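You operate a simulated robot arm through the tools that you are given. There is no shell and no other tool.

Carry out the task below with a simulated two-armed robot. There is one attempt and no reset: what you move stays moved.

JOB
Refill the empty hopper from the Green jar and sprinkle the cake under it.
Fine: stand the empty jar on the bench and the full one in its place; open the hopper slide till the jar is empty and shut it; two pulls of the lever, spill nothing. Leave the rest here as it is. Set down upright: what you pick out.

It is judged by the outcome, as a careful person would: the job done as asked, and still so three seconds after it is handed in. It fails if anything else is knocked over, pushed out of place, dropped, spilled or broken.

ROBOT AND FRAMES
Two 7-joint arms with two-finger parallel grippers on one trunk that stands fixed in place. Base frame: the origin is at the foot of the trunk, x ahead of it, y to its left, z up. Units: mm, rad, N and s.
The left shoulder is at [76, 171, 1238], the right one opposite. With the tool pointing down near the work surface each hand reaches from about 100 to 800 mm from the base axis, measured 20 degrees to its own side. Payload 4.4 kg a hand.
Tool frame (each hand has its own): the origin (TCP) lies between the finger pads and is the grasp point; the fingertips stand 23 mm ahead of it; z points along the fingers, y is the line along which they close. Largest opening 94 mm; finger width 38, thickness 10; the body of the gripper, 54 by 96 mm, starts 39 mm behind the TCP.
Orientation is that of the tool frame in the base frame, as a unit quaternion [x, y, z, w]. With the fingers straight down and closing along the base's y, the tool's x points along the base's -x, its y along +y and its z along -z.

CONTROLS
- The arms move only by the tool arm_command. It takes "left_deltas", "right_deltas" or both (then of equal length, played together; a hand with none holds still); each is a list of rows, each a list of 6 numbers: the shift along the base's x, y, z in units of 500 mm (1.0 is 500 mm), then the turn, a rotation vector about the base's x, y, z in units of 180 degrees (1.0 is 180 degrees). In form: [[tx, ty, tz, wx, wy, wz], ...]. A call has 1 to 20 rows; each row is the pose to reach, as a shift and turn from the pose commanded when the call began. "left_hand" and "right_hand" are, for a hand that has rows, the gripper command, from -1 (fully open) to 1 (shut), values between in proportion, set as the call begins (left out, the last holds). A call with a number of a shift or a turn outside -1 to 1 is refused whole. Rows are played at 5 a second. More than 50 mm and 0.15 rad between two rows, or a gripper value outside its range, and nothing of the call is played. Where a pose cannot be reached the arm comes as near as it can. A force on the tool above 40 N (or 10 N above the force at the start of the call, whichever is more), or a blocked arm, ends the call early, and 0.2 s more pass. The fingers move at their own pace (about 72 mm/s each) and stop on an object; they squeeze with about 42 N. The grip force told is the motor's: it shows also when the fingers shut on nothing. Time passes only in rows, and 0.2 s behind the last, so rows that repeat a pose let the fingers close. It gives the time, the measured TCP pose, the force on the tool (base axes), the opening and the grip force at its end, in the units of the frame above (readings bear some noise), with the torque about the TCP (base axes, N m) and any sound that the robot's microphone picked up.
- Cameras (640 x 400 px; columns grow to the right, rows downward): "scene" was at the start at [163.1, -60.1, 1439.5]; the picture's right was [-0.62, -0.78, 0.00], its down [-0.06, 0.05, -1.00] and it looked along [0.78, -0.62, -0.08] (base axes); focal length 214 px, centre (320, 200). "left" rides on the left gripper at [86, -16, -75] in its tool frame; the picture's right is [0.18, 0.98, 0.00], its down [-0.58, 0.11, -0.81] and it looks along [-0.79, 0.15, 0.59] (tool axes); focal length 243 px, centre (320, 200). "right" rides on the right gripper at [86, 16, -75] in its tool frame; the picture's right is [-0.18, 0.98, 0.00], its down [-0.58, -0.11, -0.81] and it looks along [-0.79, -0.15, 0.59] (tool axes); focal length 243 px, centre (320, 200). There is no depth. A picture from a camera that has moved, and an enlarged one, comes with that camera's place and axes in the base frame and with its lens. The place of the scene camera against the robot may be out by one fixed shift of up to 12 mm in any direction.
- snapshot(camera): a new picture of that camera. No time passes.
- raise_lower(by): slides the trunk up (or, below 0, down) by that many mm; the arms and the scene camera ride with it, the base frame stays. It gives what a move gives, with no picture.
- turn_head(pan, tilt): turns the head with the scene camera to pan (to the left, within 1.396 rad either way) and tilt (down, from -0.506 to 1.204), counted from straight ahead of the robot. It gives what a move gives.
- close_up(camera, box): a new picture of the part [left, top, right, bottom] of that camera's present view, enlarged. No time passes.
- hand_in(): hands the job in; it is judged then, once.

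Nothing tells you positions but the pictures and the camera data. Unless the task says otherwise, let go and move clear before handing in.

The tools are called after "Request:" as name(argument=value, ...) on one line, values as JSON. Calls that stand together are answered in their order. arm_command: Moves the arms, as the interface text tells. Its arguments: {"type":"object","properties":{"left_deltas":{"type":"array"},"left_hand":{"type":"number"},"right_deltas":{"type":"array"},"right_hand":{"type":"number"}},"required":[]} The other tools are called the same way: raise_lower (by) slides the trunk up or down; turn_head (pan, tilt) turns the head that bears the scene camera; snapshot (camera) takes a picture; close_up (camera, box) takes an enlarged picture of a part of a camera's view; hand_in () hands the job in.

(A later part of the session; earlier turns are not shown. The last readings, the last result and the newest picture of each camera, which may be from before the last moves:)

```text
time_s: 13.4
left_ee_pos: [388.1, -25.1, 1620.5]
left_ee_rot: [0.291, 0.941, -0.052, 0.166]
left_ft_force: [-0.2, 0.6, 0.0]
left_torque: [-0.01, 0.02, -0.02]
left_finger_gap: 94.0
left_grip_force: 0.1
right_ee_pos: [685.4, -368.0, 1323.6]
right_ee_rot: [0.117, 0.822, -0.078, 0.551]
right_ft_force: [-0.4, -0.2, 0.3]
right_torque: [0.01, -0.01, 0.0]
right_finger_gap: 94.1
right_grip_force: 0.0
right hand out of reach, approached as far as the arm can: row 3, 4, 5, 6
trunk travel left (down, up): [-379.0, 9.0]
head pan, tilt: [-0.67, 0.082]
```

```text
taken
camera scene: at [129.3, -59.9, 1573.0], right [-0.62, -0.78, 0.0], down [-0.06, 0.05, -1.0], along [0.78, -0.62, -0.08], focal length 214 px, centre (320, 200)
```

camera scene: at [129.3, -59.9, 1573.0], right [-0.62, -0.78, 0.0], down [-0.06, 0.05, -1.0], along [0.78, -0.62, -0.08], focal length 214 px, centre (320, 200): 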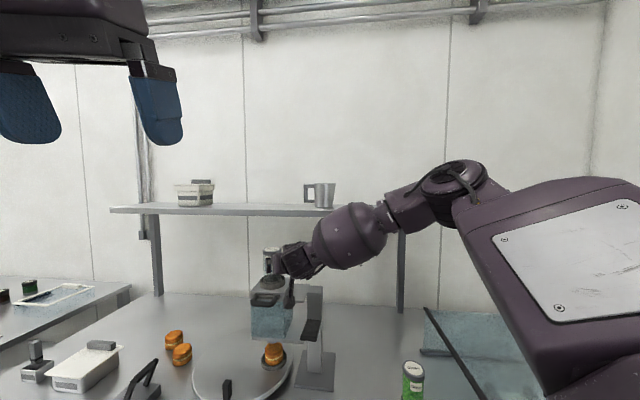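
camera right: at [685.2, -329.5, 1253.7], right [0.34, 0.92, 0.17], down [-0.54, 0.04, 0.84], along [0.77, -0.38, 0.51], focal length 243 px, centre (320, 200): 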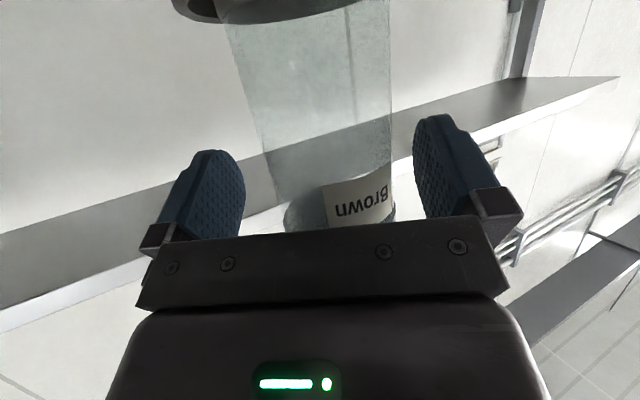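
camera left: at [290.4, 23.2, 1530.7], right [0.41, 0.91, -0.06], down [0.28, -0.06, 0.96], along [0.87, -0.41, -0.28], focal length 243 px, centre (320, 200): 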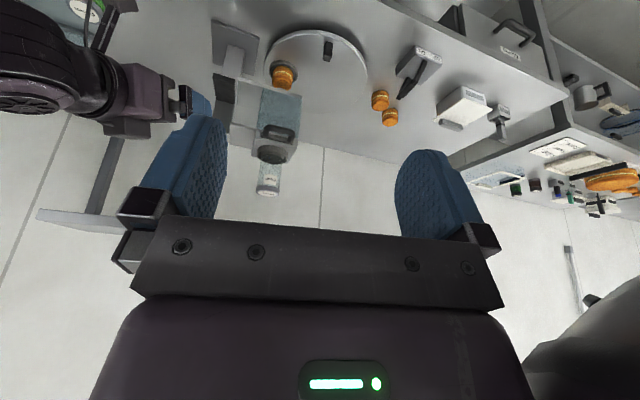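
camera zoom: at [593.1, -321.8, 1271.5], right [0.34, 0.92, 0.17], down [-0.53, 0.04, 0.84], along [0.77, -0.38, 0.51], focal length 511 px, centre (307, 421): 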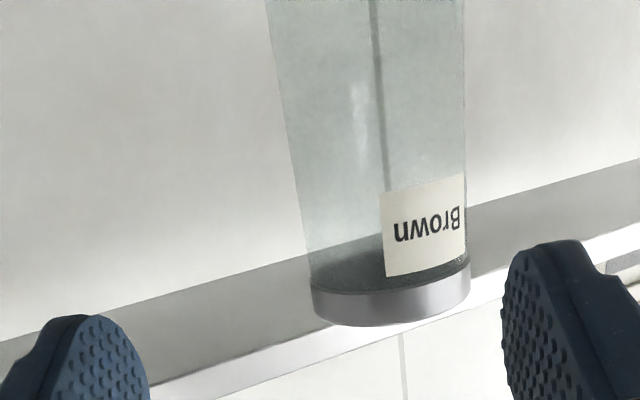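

Raising made it worse: the limit is the wrist bending up relative to the forearm, not arm length. I'll back off, use a steeper 45° hand tilt, and lower the trunk again.

Request:
arm_command(right_deltas=[[-0.032, 0.008, 0.052, 0.0071, 0.024, 0], [-0.064, 0.016, 0.104, 0.0141, 0.048, 0], [-0.096, 0.024, 0.156, 0.0212, 0.0719, 0], [-0.128, 0.032, 0.208, 0.0282, 0.0959, 0], [-0.16, 0.04, 0.26, 0.0353, 0.1199, 0], [-0.16, 0.04, 0.26, 0.0353, 0.1199, 0]])

Request:
snapshot(camera="scene")

```text
time_s: 14.8
left_ee_pos: [388.0, -24.7, 1620.2]
left_ee_rot: [0.291, 0.941, -0.052, 0.166]
left_ft_force: [-0.6, -0.1, 0.1]
left_torque: [0.0, -0.03, 0.01]
left_finger_gap: 94.3
left_grip_force: 0.0
right_ee_pos: [605.8, -346.5, 1453.3]
right_ee_rot: [0.131, 0.914, -0.054, 0.379]
right_ft_force: [-0.1, -0.1, 0.1]
right_torque: [0.03, -0.01, 0.01]
right_finger_gap: 94.2
right_grip_force: 0.2
trunk travel left (down, up): [-379.0, 9.0]
head pan, tilt: [-0.67, 0.082]
```

```text
taken
camera scene: at [130.0, -60.2, 1572.9], right [-0.62, -0.78, 0.0], down [-0.07, 0.05, -1.0], along [0.78, -0.62, -0.08], focal length 214 px, centre (320, 200)
```

scene: 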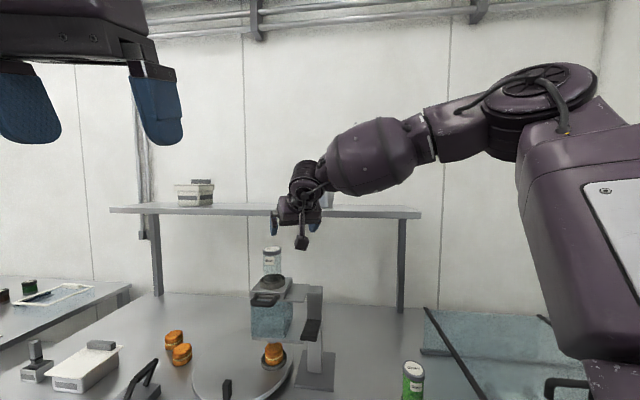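

Now the hand is well clear; I lower the trunk back and check the view.

Request:
raise_lower(by=-130)

Request:
close_up(camera="right", box=[230, 0, 422, 190])

Request:
snapshot(camera="scene")

```text
time_s: 16.4
left_ee_pos: [386.3, -23.7, 1491.9]
left_ee_rot: [0.292, 0.94, -0.052, 0.167]
left_ft_force: [-1.3, 0.0, 0.4]
left_torque: [-0.02, 0.01, -0.03]
left_finger_gap: 93.9
left_grip_force: 0.0
right_ee_pos: [602.3, -347.4, 1324.3]
right_ee_rot: [0.131, 0.914, -0.053, 0.381]
right_ft_force: [-0.5, 0.2, -0.4]
right_torque: [0.0, -0.01, 0.02]
right_finger_gap: 94.3
right_grip_force: 0.1
trunk travel left (down, up): [-249.0, 139.0]
head pan, tilt: [-0.67, 0.082]
```

```text
2.11 times, centred on (326, 95) of right
camera zoom: at [499.7, -299.5, 1315.1], right [0.4, 0.91, 0.13], down [-0.19, -0.06, 0.98], along [0.9, -0.42, 0.15], focal length 511 px, centre (307, 421)
```

zoom: 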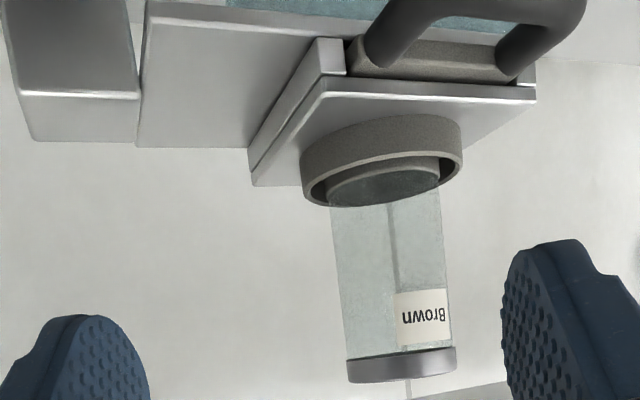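

```text
taken
camera scene: at [161.8, -59.9, 1439.9], right [-0.62, -0.78, 0.0], down [-0.06, 0.05, -1.0], along [0.78, -0.62, -0.08], focal length 214 px, centre (320, 200)
```

scene: 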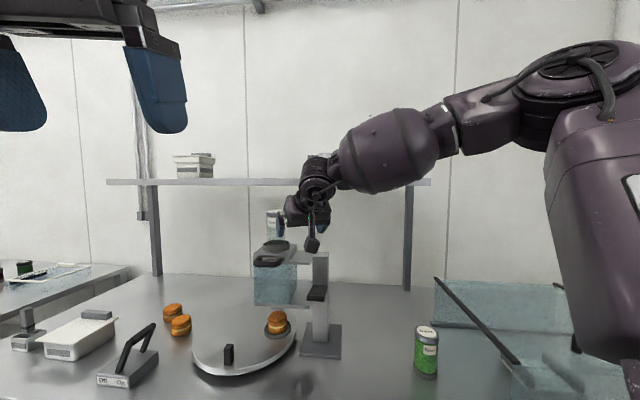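

Great view from here. I'll go to a 90 mm standoff, laterally aligned on the jar, with grip height 26 mm below the lid top.

Request:
arm_command(right_deltas=[[0.0532, -0.0005, -0.0044, 0, 0, 0], [0.1064, -0.0009, -0.0088, 0, 0, 0], [0.1596, -0.0014, -0.0132, 0, 0, 0], [0.2128, -0.0018, -0.0176, 0, 0, 0], [0.2128, -0.0018, -0.0176, 0, 0, 0]])

Request:
close_up(camera="right", box=[230, 0, 422, 190])

Request:
close_up(camera="left", box=[214, 100, 342, 180])

```text
time_s: 17.6
left_ee_pos: [385.8, -23.2, 1491.1]
left_ee_rot: [0.29, 0.941, -0.052, 0.167]
left_ft_force: [0.7, 0.5, 0.3]
left_torque: [-0.01, 0.0, 0.0]
left_finger_gap: 93.8
left_grip_force: 0.0
right_ee_pos: [712.0, -348.2, 1314.5]
right_ee_rot: [0.131, 0.914, -0.054, 0.381]
right_ft_force: [0.0, -0.8, -0.7]
right_torque: [0.01, -0.02, -0.04]
right_finger_gap: 93.9
right_grip_force: 0.2
trunk travel left (down, up): [-249.0, 139.0]
head pan, tilt: [-0.67, 0.082]
```

```text
2.11 times, centred on (326, 95) of right
camera zoom: at [607.7, -300.3, 1305.9], right [0.4, 0.91, 0.13], down [-0.19, -0.06, 0.98], along [0.9, -0.42, 0.15], focal length 511 px, centre (307, 421)
```

zoom: 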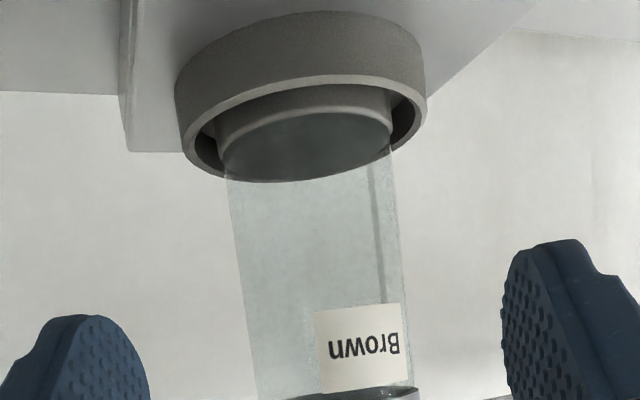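

```text
5.00 times, centred on (278, 140) of left
camera zoom: at [289.6, 23.9, 1531.1], right [0.41, 0.91, -0.06], down [0.28, -0.06, 0.96], along [0.87, -0.41, -0.28], focal length 1213 px, centre (530, 500)
```

zoom: 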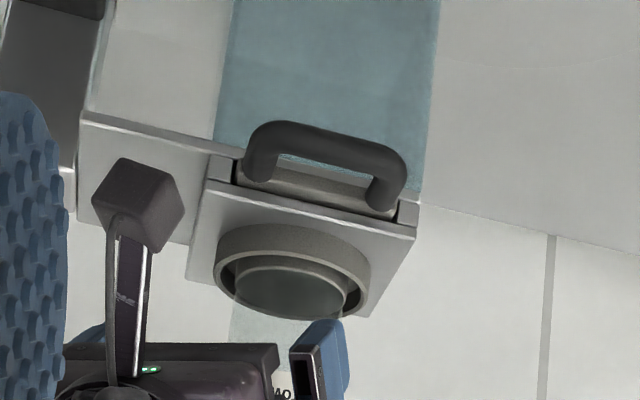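

The jar is slightly closer than thought, about (790, -372), and still laterally aligned. I'll advance about 69 mm.

Request:
arm_command(right_deltas=[[0.0329, -0.0097, 0.0005, 0, 0, 0], [0.0658, -0.0193, 0.001, 0, 0, 0], [0.0988, -0.029, 0.0015, 0, 0, 0], [0.1317, -0.0386, 0.002, 0, 0, 0], [0.1317, -0.0386, 0.002, 0, 0, 0]])

Request:
snapshot(camera="right")

Request:
close_up(camera="scene", box=[230, 180, 358, 260])

Request:
close_up(camera="left", box=[230, 120, 326, 210])

```text
time_s: 18.8
left_ee_pos: [387.7, -25.1, 1490.0]
left_ee_rot: [0.29, 0.941, -0.052, 0.167]
left_ft_force: [0.5, -0.5, -0.1]
left_torque: [0.0, 0.02, 0.01]
left_finger_gap: 93.9
left_grip_force: 0.0
right_ee_pos: [749.4, -377.7, 1313.3]
right_ee_rot: [0.132, 0.914, -0.054, 0.38]
right_ft_force: [0.1, -0.2, -0.7]
right_torque: [-0.01, 0.02, 0.01]
right_finger_gap: 94.2
right_grip_force: 0.0
right hand out of reach, approached as far as the arm can: row 3, 4, 5
trunk travel left (down, up): [-249.0, 139.0]
head pan, tilt: [-0.67, 0.082]
```

```text
taken
camera right: at [646.6, -330.0, 1304.4], right [0.4, 0.91, 0.13], down [-0.19, -0.06, 0.98], along [0.9, -0.42, 0.15], focal length 243 px, centre (320, 200)
```

right: 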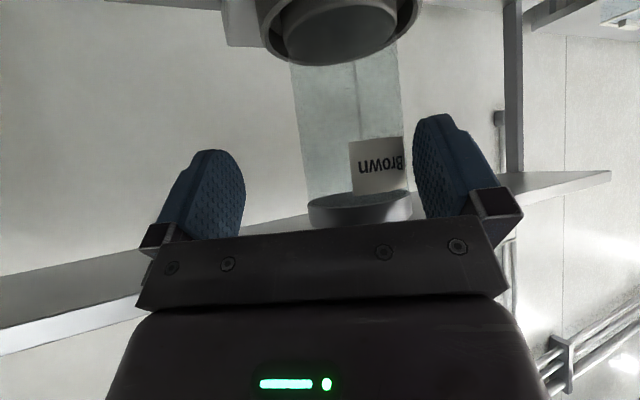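

```text
5.00 times, centred on (294, 220) of scene
camera zoom: at [162.9, -59.9, 1439.5], right [-0.62, -0.78, 0.0], down [-0.06, 0.05, -1.0], along [0.78, -0.62, -0.08], focal length 1072 px, centre (450, 100)
```

zoom: 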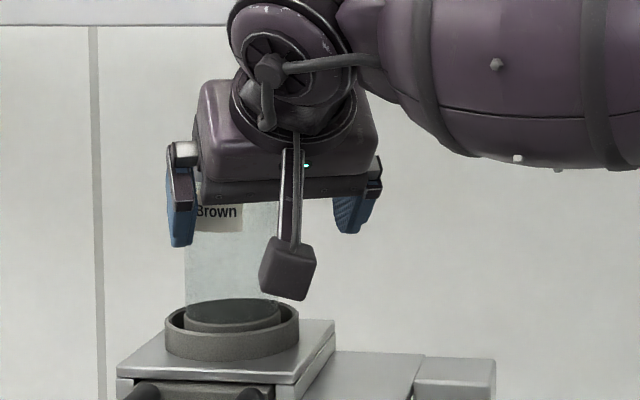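

```text
4.44 times, centred on (278, 165) of left
camera zoom: at [290.6, 23.5, 1530.7], right [0.41, 0.91, -0.06], down [0.28, -0.06, 0.96], along [0.87, -0.41, -0.28], focal length 1078 px, centre (507, 356)
```

zoom: 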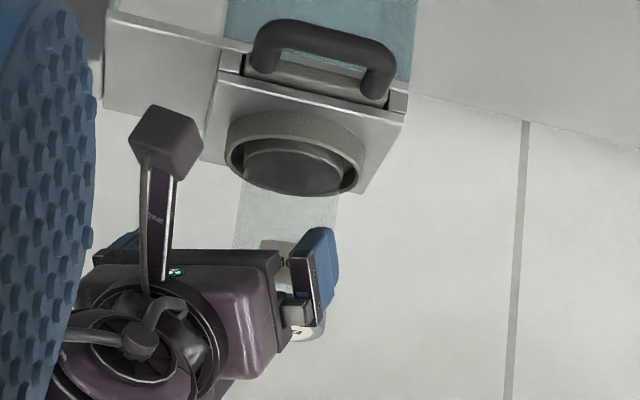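

The 45° pose also stops short of the jar, sliding a bit sideways; no contact. I'll look at the arm's configuration to find what limits it.

Request:
snapshot(camera="scene")

Request:
snapshot(camera="left")

```text
taken
camera scene: at [162.9, -59.9, 1439.5], right [-0.62, -0.78, 0.0], down [-0.06, 0.05, -1.0], along [0.78, -0.62, -0.08], focal length 214 px, centre (320, 200)
```

scene: 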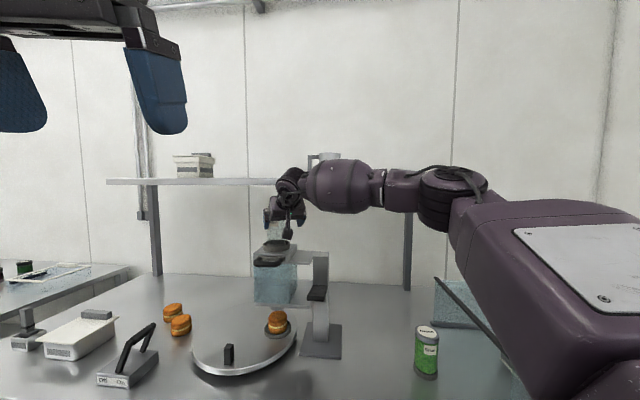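

```text
taken
camera left: at [290.6, 23.5, 1530.7], right [0.41, 0.91, -0.06], down [0.28, -0.06, 0.96], along [0.87, -0.41, -0.28], focal length 243 px, centre (320, 200)
```

left: 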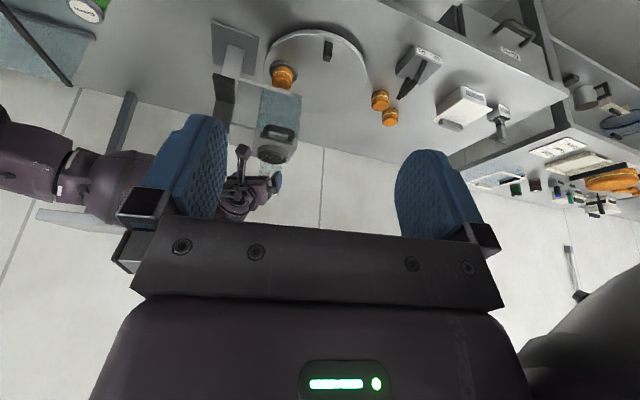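

The arm is at full stretch with the high wrist. The shallower 67.5° pose did in fact reach the jar's corrected position. I'll back straight off, return to 67.5°, and lower the trunk slightly for margin.

Request:
arm_command(right_deltas=[[-0.048, 0.0141, 0.008, 0, 0, 0], [-0.0872, 0.0256, 0.016, 0, 0, 0], [-0.0848, 0.0338, 0.022, -0.0088, -0.03, 0], [-0.0824, 0.042, 0.028, -0.0177, -0.06, 0], [-0.08, 0.0501, 0.033, -0.0265, -0.09, 0], [-0.0776, 0.0582, 0.035, -0.0353, -0.1199, 0], [-0.0776, 0.0582, 0.035, -0.0353, -0.1199, 0]])

Request:
raise_lower(by=-25)

Request:
snapshot(camera="right")

Request:
snapshot(camera="scene")

```text
time_s: 20.4
left_ee_pos: [388.0, -25.0, 1490.1]
left_ee_rot: [0.29, 0.941, -0.052, 0.166]
left_ft_force: [0.1, -0.4, 0.7]
left_torque: [0.03, 0.02, -0.01]
left_finger_gap: 94.0
left_grip_force: 0.1
right_ee_pos: [710.8, -346.9, 1330.4]
right_ee_rot: [0.117, 0.822, -0.078, 0.551]
right_ft_force: [-0.2, 0.7, -0.4]
right_torque: [0.03, -0.02, -0.01]
right_finger_gap: 93.8
right_grip_force: 0.1
trunk travel left (down, up): [-249.0, 139.0]
head pan, tilt: [-0.67, 0.082]
```

```text
time_s: 21.1
left_ee_pos: [384.6, -25.3, 1467.6]
left_ee_rot: [0.291, 0.94, -0.051, 0.168]
left_ft_force: [-0.8, 0.2, 0.2]
left_torque: [0.02, -0.05, 0.01]
left_finger_gap: 93.8
left_grip_force: 0.0
right_ee_pos: [708.9, -346.4, 1308.2]
right_ee_rot: [0.118, 0.821, -0.079, 0.553]
right_ft_force: [0.2, 0.2, 0.8]
right_torque: [0.02, 0.04, 0.01]
right_finger_gap: 93.9
right_grip_force: 0.0
trunk travel left (down, up): [-224.0, 164.0]
head pan, tilt: [-0.67, 0.082]
```

```text
taken
camera right: at [616.7, -302.6, 1256.1], right [0.34, 0.92, 0.17], down [-0.54, 0.04, 0.84], along [0.77, -0.38, 0.51], focal length 243 px, centre (320, 200)
```

right: 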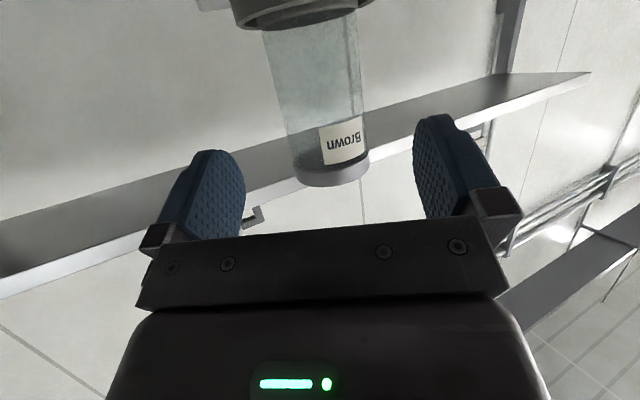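

```text
taken
camera scene: at [178.1, -59.9, 1413.6], right [-0.62, -0.78, 0.0], down [-0.06, 0.05, -1.0], along [0.78, -0.62, -0.08], focal length 214 px, centre (320, 200)
```

scene: 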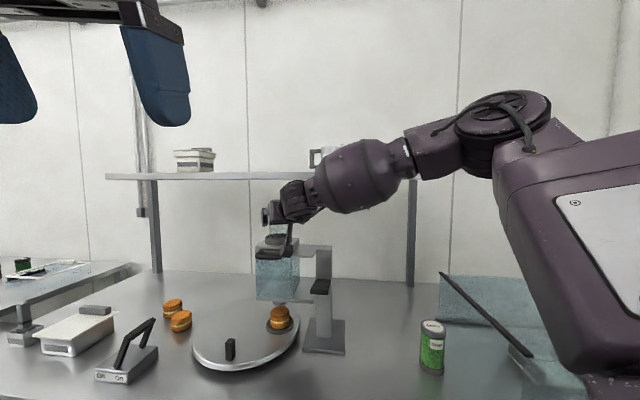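

The trunk is lower and the view is good. I'll re-measure the jar from here before the final advance.

Request:
close_up(camera="right", box=[272, 120, 384, 190])

```text
5.71 times, centred on (328, 155) of right
camera zoom: at [616.7, -302.6, 1256.1], right [0.34, 0.92, 0.17], down [-0.54, 0.04, 0.84], along [0.77, -0.38, 0.51], focal length 1386 px, centre (274, 457)
```

zoom: 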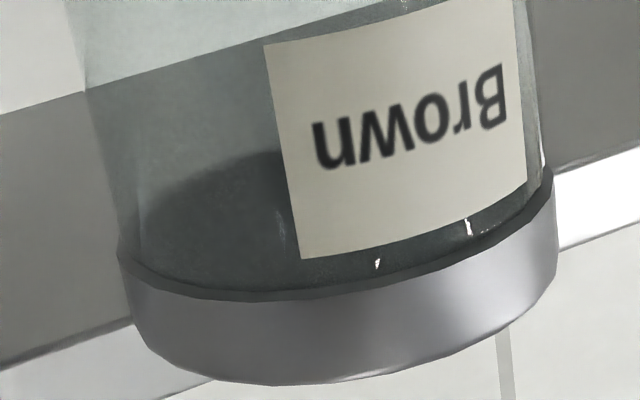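

The jar axis is confirmed at (787.5, -371). Advancing about 70 mm to straddle the glass.

Request:
arm_command(right_deltas=[[0.0268, -0.0085, -0.002, 0, 0, 0], [0.0537, -0.017, -0.004, 0, 0, 0], [0.0805, -0.0254, -0.006, 0, 0, 0], [0.1074, -0.0339, -0.008, 0, 0, 0], [0.1342, -0.0424, -0.01, 0, 0, 0], [0.1342, -0.0424, -0.01, 0, 0, 0]])

Request:
snapshot(camera="right")

Request:
close_up(camera="left", box=[230, 100, 358, 180])

Request:
close_up(camera="scene", box=[230, 180, 358, 260])

```text
time_s: 22.5
left_ee_pos: [386.6, -24.6, 1465.9]
left_ee_rot: [0.29, 0.941, -0.053, 0.166]
left_ft_force: [-0.1, -0.5, 0.5]
left_torque: [0.01, -0.01, 0.03]
left_finger_gap: 94.1
left_grip_force: 0.0
right_ee_pos: [779.1, -366.3, 1301.5]
right_ee_rot: [0.118, 0.823, -0.078, 0.551]
right_ft_force: [-0.1, -0.7, -0.2]
right_torque: [-0.05, 0.01, 0.03]
right_finger_gap: 94.1
right_grip_force: 0.0
trunk travel left (down, up): [-224.0, 164.0]
head pan, tilt: [-0.67, 0.082]
```

```text
taken
camera right: at [686.6, -323.2, 1250.1], right [0.34, 0.92, 0.17], down [-0.54, 0.04, 0.84], along [0.77, -0.38, 0.51], focal length 243 px, centre (320, 200)
```

right: 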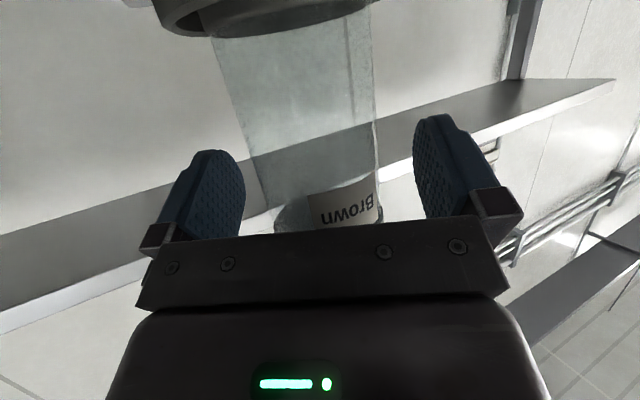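

```text
5.00 times, centred on (294, 140) of left
camera zoom: at [290.3, 23.5, 1505.9], right [0.41, 0.91, -0.06], down [0.28, -0.06, 0.96], along [0.87, -0.41, -0.28], focal length 1213 px, centre (450, 500)
```

zoom: 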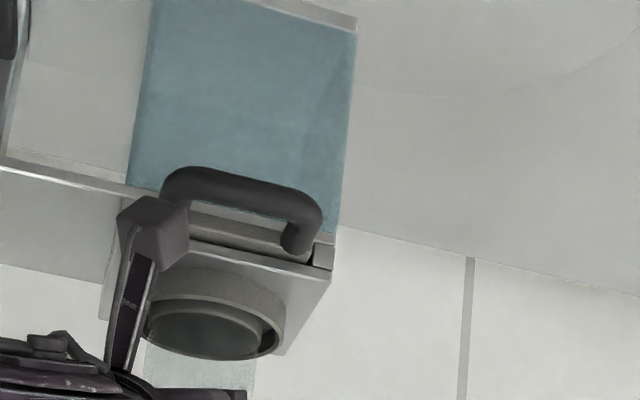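

```text
5.00 times, centred on (294, 220) of scene
camera zoom: at [180.5, -59.8, 1413.0], right [-0.62, -0.78, 0.0], down [-0.06, 0.05, -1.0], along [0.78, -0.62, -0.08], focal length 1072 px, centre (450, 100)
```

zoom: 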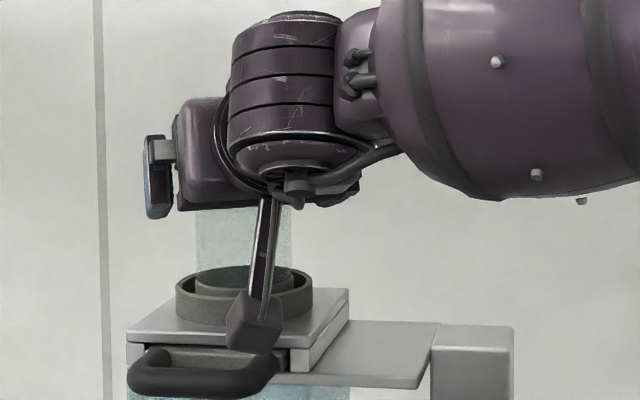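

The fingers straddle the jar, nearly centered. I close the gripper.

Request:
arm_command(right_deltas=[[0, 0, 0, 0, 0, 0], [0, 0, 0, 0, 0, 0], [0, 0, 0, 0, 0, 0], [0, 0, 0, 0, 0, 0], [0, 0, 0, 0, 0, 0]], right_hand=1)

Request:
snapshot(camera="right")

Request:
close_up(camera="left", box=[230, 100, 358, 180])

```text
time_s: 23.7
left_ee_pos: [387.8, -25.2, 1466.2]
left_ee_rot: [0.29, 0.941, -0.052, 0.166]
left_ft_force: [0.0, 0.1, -0.3]
left_torque: [-0.02, -0.02, 0.0]
left_finger_gap: 93.7
left_grip_force: 0.1
right_ee_pos: [778.3, -368.2, 1301.0]
right_ee_rot: [0.119, 0.823, -0.079, 0.55]
right_ft_force: [0.4, -0.1, -1.4]
right_torque: [-0.02, 0.03, 0.01]
right_finger_gap: 58.7
right_grip_force: 41.6
trunk travel left (down, up): [-224.0, 164.0]
head pan, tilt: [-0.67, 0.082]
```

```text
taken
camera right: at [687.1, -323.5, 1249.2], right [0.34, 0.92, 0.17], down [-0.53, 0.04, 0.84], along [0.77, -0.38, 0.51], focal length 243 px, centre (320, 200)
```

right: 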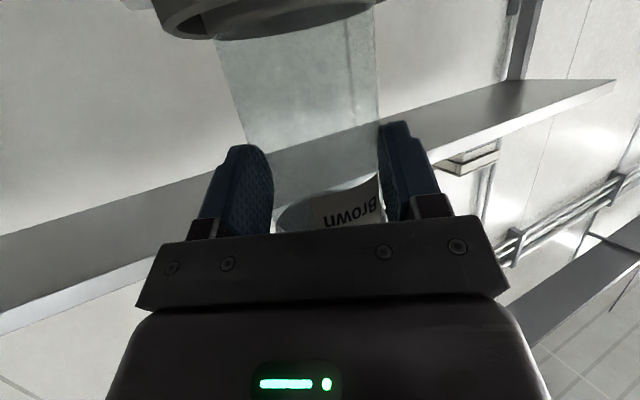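

```text
5.00 times, centred on (294, 140) of left
camera zoom: at [291.1, 23.2, 1505.6], right [0.41, 0.91, -0.06], down [0.29, -0.06, 0.96], along [0.87, -0.41, -0.28], focal length 1213 px, centre (450, 500)
```

zoom: 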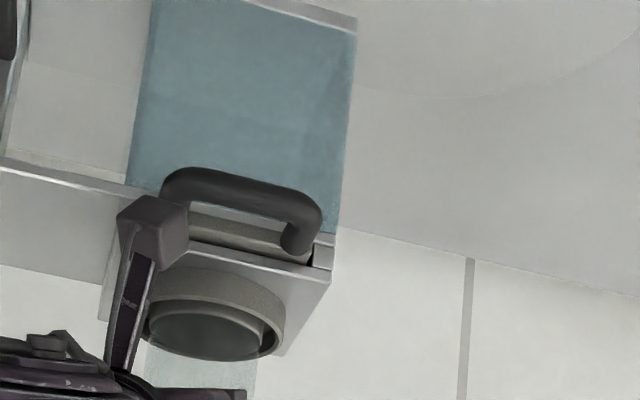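

Gripped: the glass is 58.7 mm wide. The in-socket grip pose is (778.3, -368.2, 1301). Now I lift straight up slowly.

Request:
arm_command(right_deltas=[[0, 0, 0.015, 0, 0, 0], [0, 0, 0.03, 0, 0, 0], [0, 0, 0.045, 0, 0, 0], [0, 0, 0.06, 0, 0, 0], [0, 0, 0.075, 0, 0, 0], [0, 0, 0.09, 0, 0, 0], [0, 0, 0.09, 0, 0, 0]])

Request:
snapshot(camera="right")

Request:
close_up(camera="scene", box=[230, 180, 358, 260])

Request:
close_up(camera="left", box=[230, 100, 358, 180])

```text
time_s: 25.3
left_ee_pos: [388.0, -24.5, 1465.9]
left_ee_rot: [0.291, 0.941, -0.052, 0.166]
left_ft_force: [-0.4, 0.4, 0.2]
left_torque: [-0.02, 0.02, 0.01]
left_finger_gap: 94.1
left_grip_force: 0.2
right_ee_pos: [778.5, -368.6, 1344.4]
right_ee_rot: [0.118, 0.823, -0.078, 0.551]
right_ft_force: [0.1, 0.0, -1.5]
right_torque: [0.0, 0.03, -0.01]
right_finger_gap: 58.6
right_grip_force: 42.2
trunk travel left (down, up): [-224.0, 164.0]
head pan, tilt: [-0.67, 0.082]
```

```text
taken
camera right: at [686.5, -324.4, 1293.6], right [0.34, 0.92, 0.17], down [-0.53, 0.04, 0.84], along [0.77, -0.38, 0.51], focal length 243 px, centre (320, 200)
```

right: 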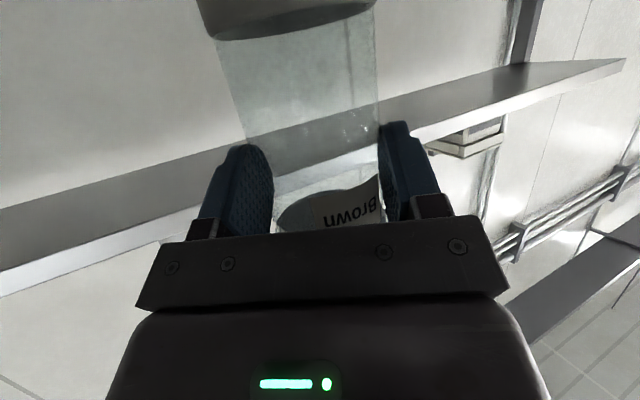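

```text
5.00 times, centred on (294, 220) of scene
camera zoom: at [181.4, -60.3, 1412.7], right [-0.62, -0.78, 0.0], down [-0.06, 0.05, -1.0], along [0.78, -0.62, -0.08], focal length 1072 px, centre (450, 100)
```

zoom: 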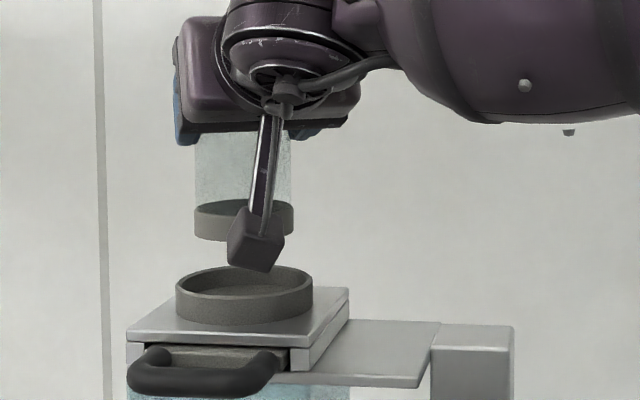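

```text
5.00 times, centred on (294, 140) of left
camera zoom: at [291.3, 23.1, 1505.5], right [0.41, 0.91, -0.06], down [0.29, -0.06, 0.96], along [0.87, -0.41, -0.28], focal length 1213 px, centre (450, 500)
```

zoom: 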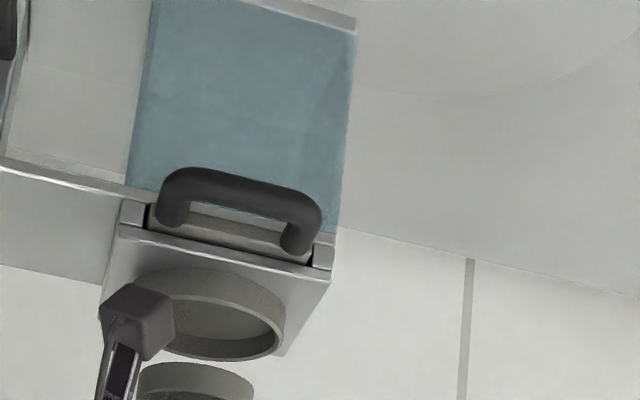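

The empty jar is out of the collar and the slide below looks shut. I retract it straight back toward the robot at this height.

Request:
arm_command(right_deltas=[[-0.04, 0.0118, 0.002, 0, 0, 0], [-0.1, 0.0294, 0.006, 0, 0, 0], [-0.16, 0.0471, 0.01, 0, 0, 0], [-0.22, 0.0647, 0.014, 0, 0, 0], [-0.28, 0.0824, 0.018, 0, 0, 0], [-0.34, 0.1, 0.02, 0, 0, 0], [-0.384, 0.113, 0.02, 0, 0, 0], [-0.384, 0.113, 0.02, 0, 0, 0]])

Request:
snapshot(camera="scene")

Request:
snapshot(camera="left")

```text
time_s: 27.1
left_ee_pos: [388.3, -24.7, 1465.2]
left_ee_rot: [0.29, 0.941, -0.052, 0.166]
left_ft_force: [0.3, 0.6, -0.5]
left_torque: [0.01, 0.03, 0.05]
left_finger_gap: 94.0
left_grip_force: 0.0
right_ee_pos: [587.6, -311.6, 1353.2]
right_ee_rot: [0.119, 0.822, -0.079, 0.551]
right_ft_force: [-0.3, 0.6, -2.7]
right_torque: [-0.01, 0.01, -0.02]
right_finger_gap: 58.6
right_grip_force: 42.0
trunk travel left (down, up): [-224.0, 164.0]
head pan, tilt: [-0.67, 0.082]
```

```text
taken
camera scene: at [181.6, -60.2, 1412.6], right [-0.62, -0.78, 0.0], down [-0.07, 0.05, -1.0], along [0.78, -0.62, -0.08], focal length 214 px, centre (320, 200)
```

scene: 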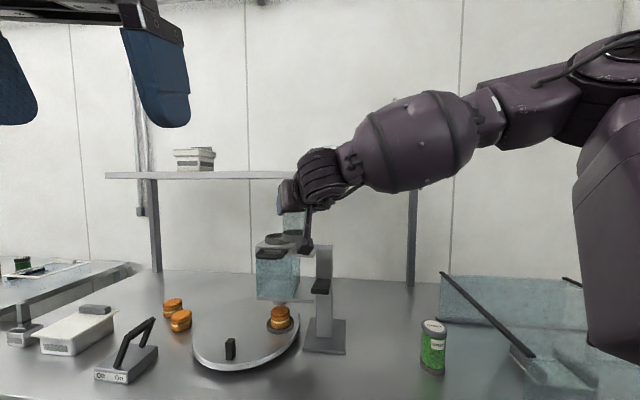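

```text
taken
camera left: at [291.6, 23.2, 1505.4], right [0.41, 0.91, -0.06], down [0.29, -0.06, 0.96], along [0.87, -0.41, -0.29], focal length 243 px, centre (320, 200)
```

left: 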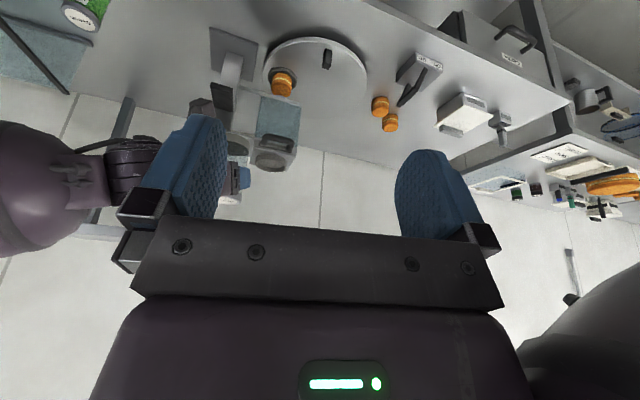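

Now I swing at height to above a free bench spot around (500, -500), turning the hand so it faces outward from the shoulder.

Request:
arm_command(right_deltas=[[-0.0319, -0.0608, 0, 0, 0, -0.02], [-0.0637, -0.1216, 0, 0, 0, -0.04], [-0.0956, -0.1824, 0, 0, 0, -0.06], [-0.1275, -0.2432, 0, 0, 0, -0.08], [-0.1593, -0.304, 0, 0, 0, -0.1], [-0.1912, -0.3648, 0, 0, 0, -0.12], [-0.1912, -0.3648, 0, 0, 0, -0.12]])

Request:
snapshot(camera="scene")

Request:
snapshot(camera="left")

```text
time_s: 28.7
left_ee_pos: [388.7, -24.6, 1464.7]
left_ee_rot: [0.291, 0.941, -0.052, 0.165]
left_ft_force: [0.4, 0.4, 0.8]
left_torque: [-0.01, 0.03, 0.0]
left_finger_gap: 94.1
left_grip_force: 0.0
right_ee_pos: [490.3, -494.4, 1354.9]
right_ee_rot: [0.27, 0.786, -0.18, 0.526]
right_ft_force: [0.1, -1.4, -3.3]
right_torque: [0.0, 0.03, -0.01]
right_finger_gap: 58.8
right_grip_force: 42.3
trunk travel left (down, up): [-224.0, 164.0]
head pan, tilt: [-0.67, 0.082]
```

```text
taken
camera scene: at [181.9, -60.3, 1412.5], right [-0.62, -0.78, 0.0], down [-0.07, 0.05, -1.0], along [0.78, -0.62, -0.08], focal length 214 px, centre (320, 200)
```

scene: 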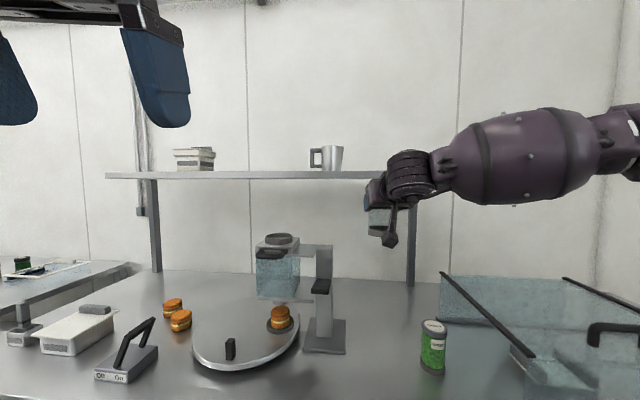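

```text
taken
camera left: at [292.0, 23.1, 1505.2], right [0.41, 0.91, -0.06], down [0.29, -0.06, 0.96], along [0.87, -0.41, -0.29], focal length 243 px, centre (320, 200)
```

left: 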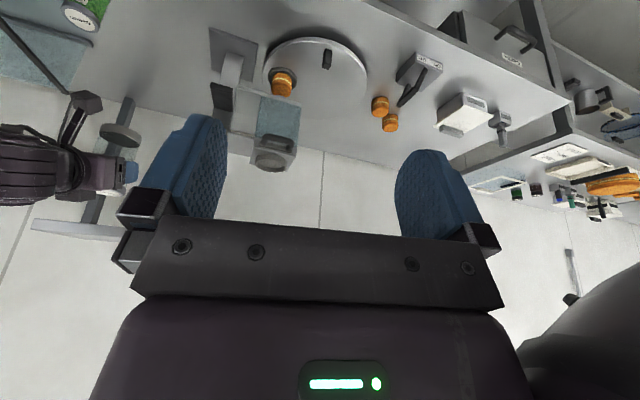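

The machine view is clear again and the spot below is free. I lower the trunk in steps so the arm can set the jar down at this tilt.

Request:
raise_lower(by=-100)

Request:
snapshot(camera="scene")

Request:
snapshot(camera="left")

```text
time_s: 30.0
left_ee_pos: [384.7, -24.0, 1367.7]
left_ee_rot: [0.291, 0.94, -0.051, 0.168]
left_ft_force: [-0.4, 0.0, -0.2]
left_torque: [0.02, 0.0, 0.0]
left_finger_gap: 94.2
left_grip_force: 0.1
right_ee_pos: [488.7, -494.4, 1256.4]
right_ee_rot: [0.271, 0.785, -0.18, 0.527]
right_ft_force: [-0.4, -0.3, -1.9]
right_torque: [0.05, -0.02, 0.0]
right_finger_gap: 58.7
right_grip_force: 42.1
trunk travel left (down, up): [-124.0, 264.0]
head pan, tilt: [-0.67, 0.082]
```

```text
taken
camera scene: at [275.1, -60.4, 1299.4], right [-0.62, -0.78, 0.0], down [-0.06, 0.05, -1.0], along [0.78, -0.62, -0.08], focal length 214 px, centre (320, 200)
```

scene: 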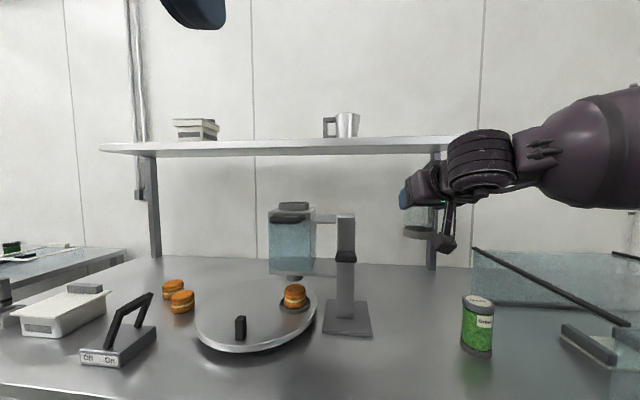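

```text
taken
camera left: at [287.8, 23.0, 1406.9], right [0.41, 0.91, -0.06], down [0.28, -0.06, 0.96], along [0.87, -0.41, -0.28], focal length 243 px, centre (320, 200)
```

left: 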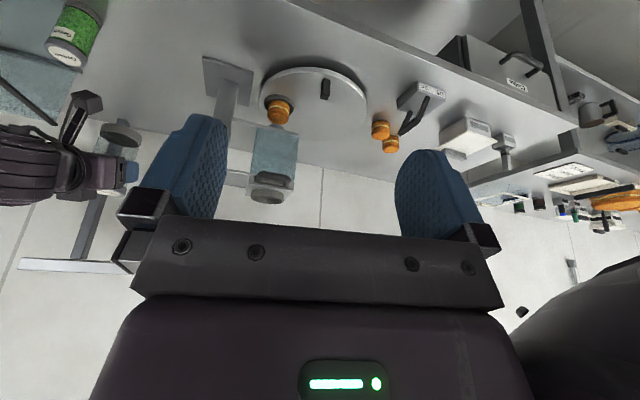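

Lowering also leans the trunk and head forward, so I won't lower further near the left hand. I'll try lowering just the right hand with the jar from here.

Request:
arm_command(right_deltas=[[0, 0, -0.07, 0, 0, 0], [0, 0, -0.14, 0, 0, 0], [0, 0, -0.21, 0, 0, 0], [0, 0, -0.28, 0, 0, 0], [0, 0, -0.35, 0, 0, 0], [0, 0, -0.42, 0, 0, 0], [0, 0, -0.42, 0, 0, 0]])

Request:
snapshot(camera="scene")

Request:
snapshot(camera="right")

```text
time_s: 31.6
left_ee_pos: [387.4, -25.1, 1365.2]
left_ee_rot: [0.291, 0.941, -0.052, 0.167]
left_ft_force: [-0.1, -0.3, -0.2]
left_torque: [-0.04, -0.01, -0.01]
left_finger_gap: 94.3
left_grip_force: 0.1
right_ee_pos: [522.6, -508.8, 1053.1]
right_ee_rot: [0.271, 0.785, -0.181, 0.527]
right_ft_force: [0.1, 0.1, -2.1]
right_torque: [0.02, 0.04, -0.04]
right_finger_gap: 59.1
right_grip_force: 42.1
right hand out of reach, approached as far as the arm can: row 2, 3, 4, 5, 6, 7
trunk travel left (down, up): [-124.0, 264.0]
head pan, tilt: [-0.67, 0.082]
```

```text
taken
camera scene: at [276.6, -59.4, 1298.9], right [-0.62, -0.78, 0.0], down [-0.06, 0.05, -1.0], along [0.78, -0.62, -0.08], focal length 214 px, centre (320, 200)
```

scene: 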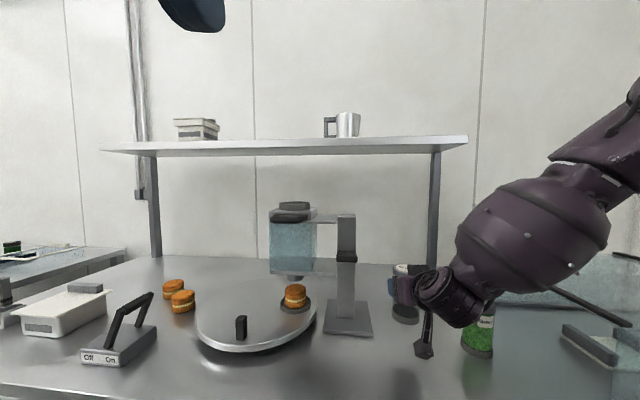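

```text
taken
camera right: at [452.6, -433.3, 1001.3], right [0.66, 0.73, 0.17], down [-0.48, 0.24, 0.84], along [0.58, -0.64, 0.51], focal length 243 px, centre (320, 200)
```

right: 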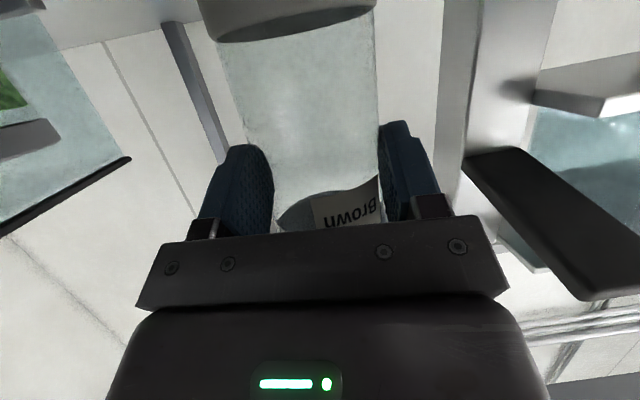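

The arm slid outward: at this tilt it reaches only farther out at bench height. I'll pick a farther spot near (560, -620), but first check the elbow's clearance from the tank on the right.

Request:
turn_head(pan=-1.15, tilt=0.35)

Request:
snapshot(camera="scene")

```text
time_s: 32.5
left_ee_pos: [387.1, -24.9, 1365.6]
left_ee_rot: [0.29, 0.941, -0.052, 0.166]
left_ft_force: [-1.0, -0.1, 0.4]
left_torque: [-0.02, 0.0, 0.0]
left_finger_gap: 94.1
left_grip_force: 0.0
right_ee_pos: [522.6, -509.8, 1051.4]
right_ee_rot: [0.27, 0.786, -0.181, 0.526]
right_ft_force: [0.3, -0.2, -2.7]
right_torque: [0.02, 0.03, -0.01]
right_finger_gap: 58.9
right_grip_force: 42.0
trunk travel left (down, up): [-124.0, 264.0]
head pan, tilt: [-1.15, 0.351]
```

```text
taken
camera scene: at [243.2, -88.4, 1273.6], right [-0.91, -0.41, 0.0], down [-0.14, 0.31, -0.94], along [0.38, -0.86, -0.34], focal length 214 px, centre (320, 200)
```

scene: 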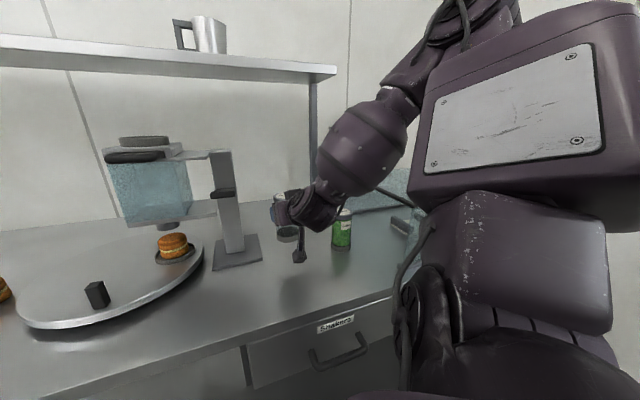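

The elbow is high and clear of the tank. I'll carry the jar out to about (585, -620), clear of the green jar and the dispenser's foot.

Request:
arm_command(right_deltas=[[0.028, -0.051, 0.01, 0, 0, -0.0167], [0.056, -0.1025, 0.01, 0, 0, -0.0333], [0.084, -0.154, 0.01, 0, 0, -0.05], [0.112, -0.205, 0.01, 0, 0, -0.0667], [0.112, -0.205, 0.01, 0, 0, -0.0667]])

Request:
snapshot(camera="scene")

```text
time_s: 33.7
left_ee_pos: [388.1, -23.4, 1365.9]
left_ee_rot: [0.291, 0.941, -0.053, 0.165]
left_ft_force: [-0.4, 0.2, 0.5]
left_torque: [-0.04, -0.01, 0.0]
left_finger_gap: 94.2
left_grip_force: 0.1
right_ee_pos: [576.1, -613.4, 1056.6]
right_ee_rot: [0.35, 0.754, -0.234, 0.505]
right_ft_force: [-0.3, -0.4, -2.5]
right_torque: [0.0, 0.03, -0.03]
right_finger_gap: 58.9
right_grip_force: 42.0
trunk travel left (down, up): [-124.0, 264.0]
head pan, tilt: [-1.15, 0.351]
```

```text
taken
camera scene: at [242.8, -88.1, 1273.7], right [-0.91, -0.41, 0.0], down [-0.14, 0.31, -0.94], along [0.38, -0.86, -0.34], focal length 214 px, centre (320, 200)
```

scene: 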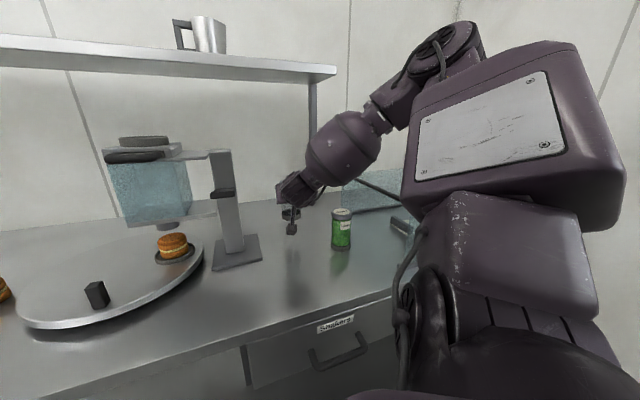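

Reached without trouble. I descend 60 mm and check the clearance under the jar.

Request:
arm_command(right_deltas=[[0, 0, -0.04, 0, 0, 0], [0, 0, -0.08, 0, 0, 0], [0, 0, -0.12, 0, 0, 0], [0, 0, -0.12, 0, 0, 0]])

Request:
close_up(camera="scene", box=[240, 150, 400, 250])

Request:
snapshot(camera="right")

```text
time_s: 34.7
left_ee_pos: [387.6, -24.2, 1366.1]
left_ee_rot: [0.291, 0.941, -0.053, 0.165]
left_ft_force: [0.1, 0.6, -0.5]
left_torque: [0.01, -0.02, -0.02]
left_finger_gap: 94.0
left_grip_force: 0.0
right_ee_pos: [575.9, -612.3, 997.9]
right_ee_rot: [0.35, 0.753, -0.234, 0.505]
right_ft_force: [0.3, -0.2, -1.2]
right_torque: [0.0, -0.01, 0.0]
right_finger_gap: 58.8
right_grip_force: 42.2
trunk travel left (down, up): [-124.0, 264.0]
head pan, tilt: [-1.15, 0.351]
```

```text
4.00 times, centred on (320, 200) of scene
camera zoom: at [242.7, -88.0, 1273.8], right [-0.91, -0.41, 0.0], down [-0.14, 0.31, -0.94], along [0.38, -0.86, -0.34], focal length 858 px, centre (320, 200)
```

zoom: 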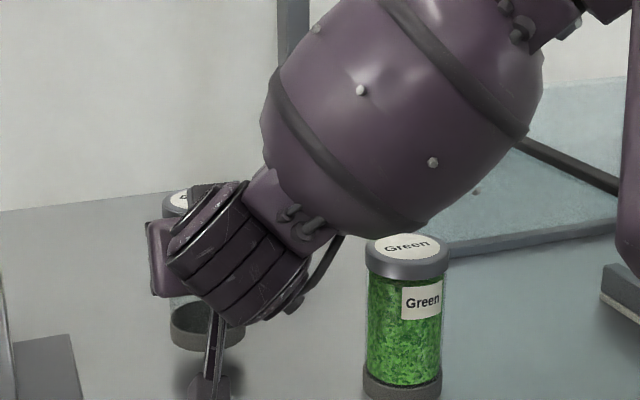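

```text
taken
camera right: at [524.4, -524.6, 946.1], right [0.8, 0.58, 0.17], down [-0.42, 0.33, 0.84], along [0.43, -0.74, 0.51], focal length 243 px, centre (320, 200)
```

right: 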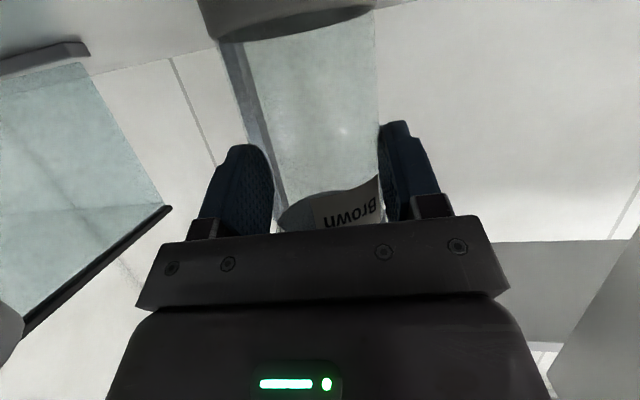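

The jar bottom is about 17 mm above the bench. I lower in small steps and watch the force.

Request:
arm_command(right_deltas=[[0, 0, -0.01, 0, 0, 0], [0, 0, -0.02, 0, 0, 0], [0, 0, -0.024, 0, 0, 0], [0, 0, -0.024, 0, 0, 0]])

Request:
close_up(camera="scene", box=[264, 195, 328, 245])

```text
time_s: 35.7
left_ee_pos: [387.9, -24.3, 1366.1]
left_ee_rot: [0.291, 0.941, -0.052, 0.166]
left_ft_force: [-0.2, 0.2, -0.6]
left_torque: [0.0, -0.01, 0.03]
left_finger_gap: 94.2
left_grip_force: 0.0
right_ee_pos: [575.9, -613.1, 983.6]
right_ee_rot: [0.351, 0.753, -0.235, 0.505]
right_ft_force: [0.6, 0.0, -1.9]
right_torque: [0.01, 0.01, 0.03]
right_finger_gap: 58.8
right_grip_force: 41.6
trunk travel left (down, up): [-124.0, 264.0]
head pan, tilt: [-1.15, 0.351]
```

```text
8.00 times, centred on (296, 220) of scene
camera zoom: at [243.1, -88.3, 1273.5], right [-0.91, -0.41, 0.0], down [-0.14, 0.31, -0.94], along [0.38, -0.86, -0.34], focal length 1716 px, centre (512, 40)
```

zoom: 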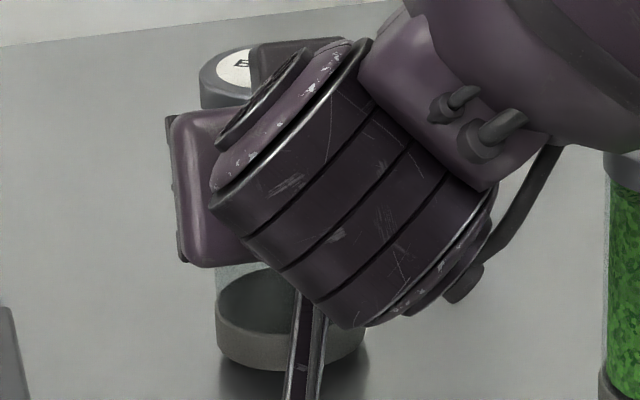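

Not touching yet. I continue 2 mm at a time.

Request:
arm_command(right_deltas=[[0, 0, -0.004, 0, 0, 0], [0, 0, -0.008, 0, 0, 0], [0, 0, -0.008, 0, 0, 0]])

Request:
close_up(camera="scene", box=[264, 205, 312, 235])

```text
time_s: 36.5
left_ee_pos: [387.0, -26.3, 1364.6]
left_ee_rot: [0.291, 0.941, -0.052, 0.166]
left_ft_force: [-0.1, 0.2, -0.1]
left_torque: [-0.01, 0.0, -0.07]
left_finger_gap: 94.0
left_grip_force: 0.1
right_ee_pos: [576.7, -612.3, 981.3]
right_ee_rot: [0.351, 0.753, -0.235, 0.505]
right_ft_force: [0.5, -0.3, -2.9]
right_torque: [0.04, -0.01, 0.03]
right_finger_gap: 58.5
right_grip_force: 41.8
trunk travel left (down, up): [-124.0, 264.0]
head pan, tilt: [-1.15, 0.351]
```

```text
13.33 times, centred on (288, 220) of scene
camera zoom: at [243.1, -88.3, 1273.6], right [-0.91, -0.41, 0.0], down [-0.14, 0.31, -0.94], along [0.38, -0.86, -0.34], focal length 2860 px, centre (747, -67)
```

zoom: 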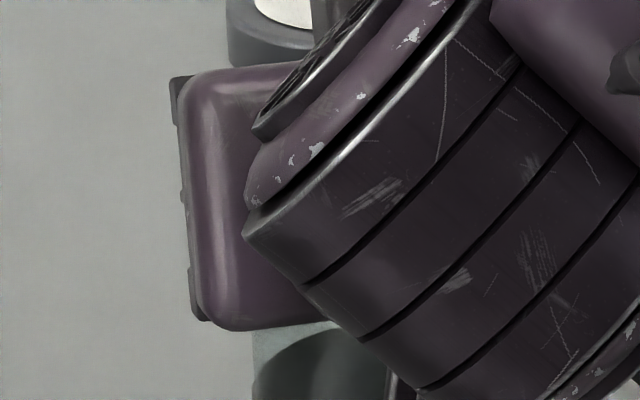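

Request:
arm_command(right_deltas=[[0, 0, -0.004, 0, 0, 0], [0, 0, -0.008, 0, 0, 0], [0, 0, -0.008, 0, 0, 0]])

Request:
close_up(camera="scene", box=[264, 215, 328, 255])

```text
time_s: 37.3
left_ee_pos: [388.0, -24.1, 1365.9]
left_ee_rot: [0.291, 0.941, -0.053, 0.165]
left_ft_force: [-0.7, 1.1, 0.4]
left_torque: [-0.03, -0.02, 0.0]
left_finger_gap: 93.9
left_grip_force: 0.0
right_ee_pos: [576.6, -612.0, 977.9]
right_ee_rot: [0.351, 0.753, -0.234, 0.505]
right_ft_force: [1.1, -0.6, 1.8]
right_torque: [0.06, 0.02, -0.02]
right_finger_gap: 58.7
right_grip_force: 42.3
trunk travel left (down, up): [-124.0, 264.0]
head pan, tilt: [-1.15, 0.351]
```

```text
10.00 times, centred on (296, 235) of scene
camera zoom: at [242.8, -88.0, 1273.7], right [-0.91, -0.41, 0.0], down [-0.14, 0.31, -0.94], along [0.38, -0.86, -0.34], focal length 2145 px, centre (560, -150)
```

zoom: 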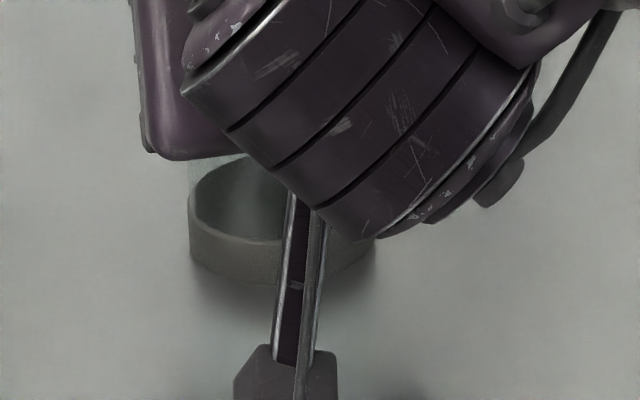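

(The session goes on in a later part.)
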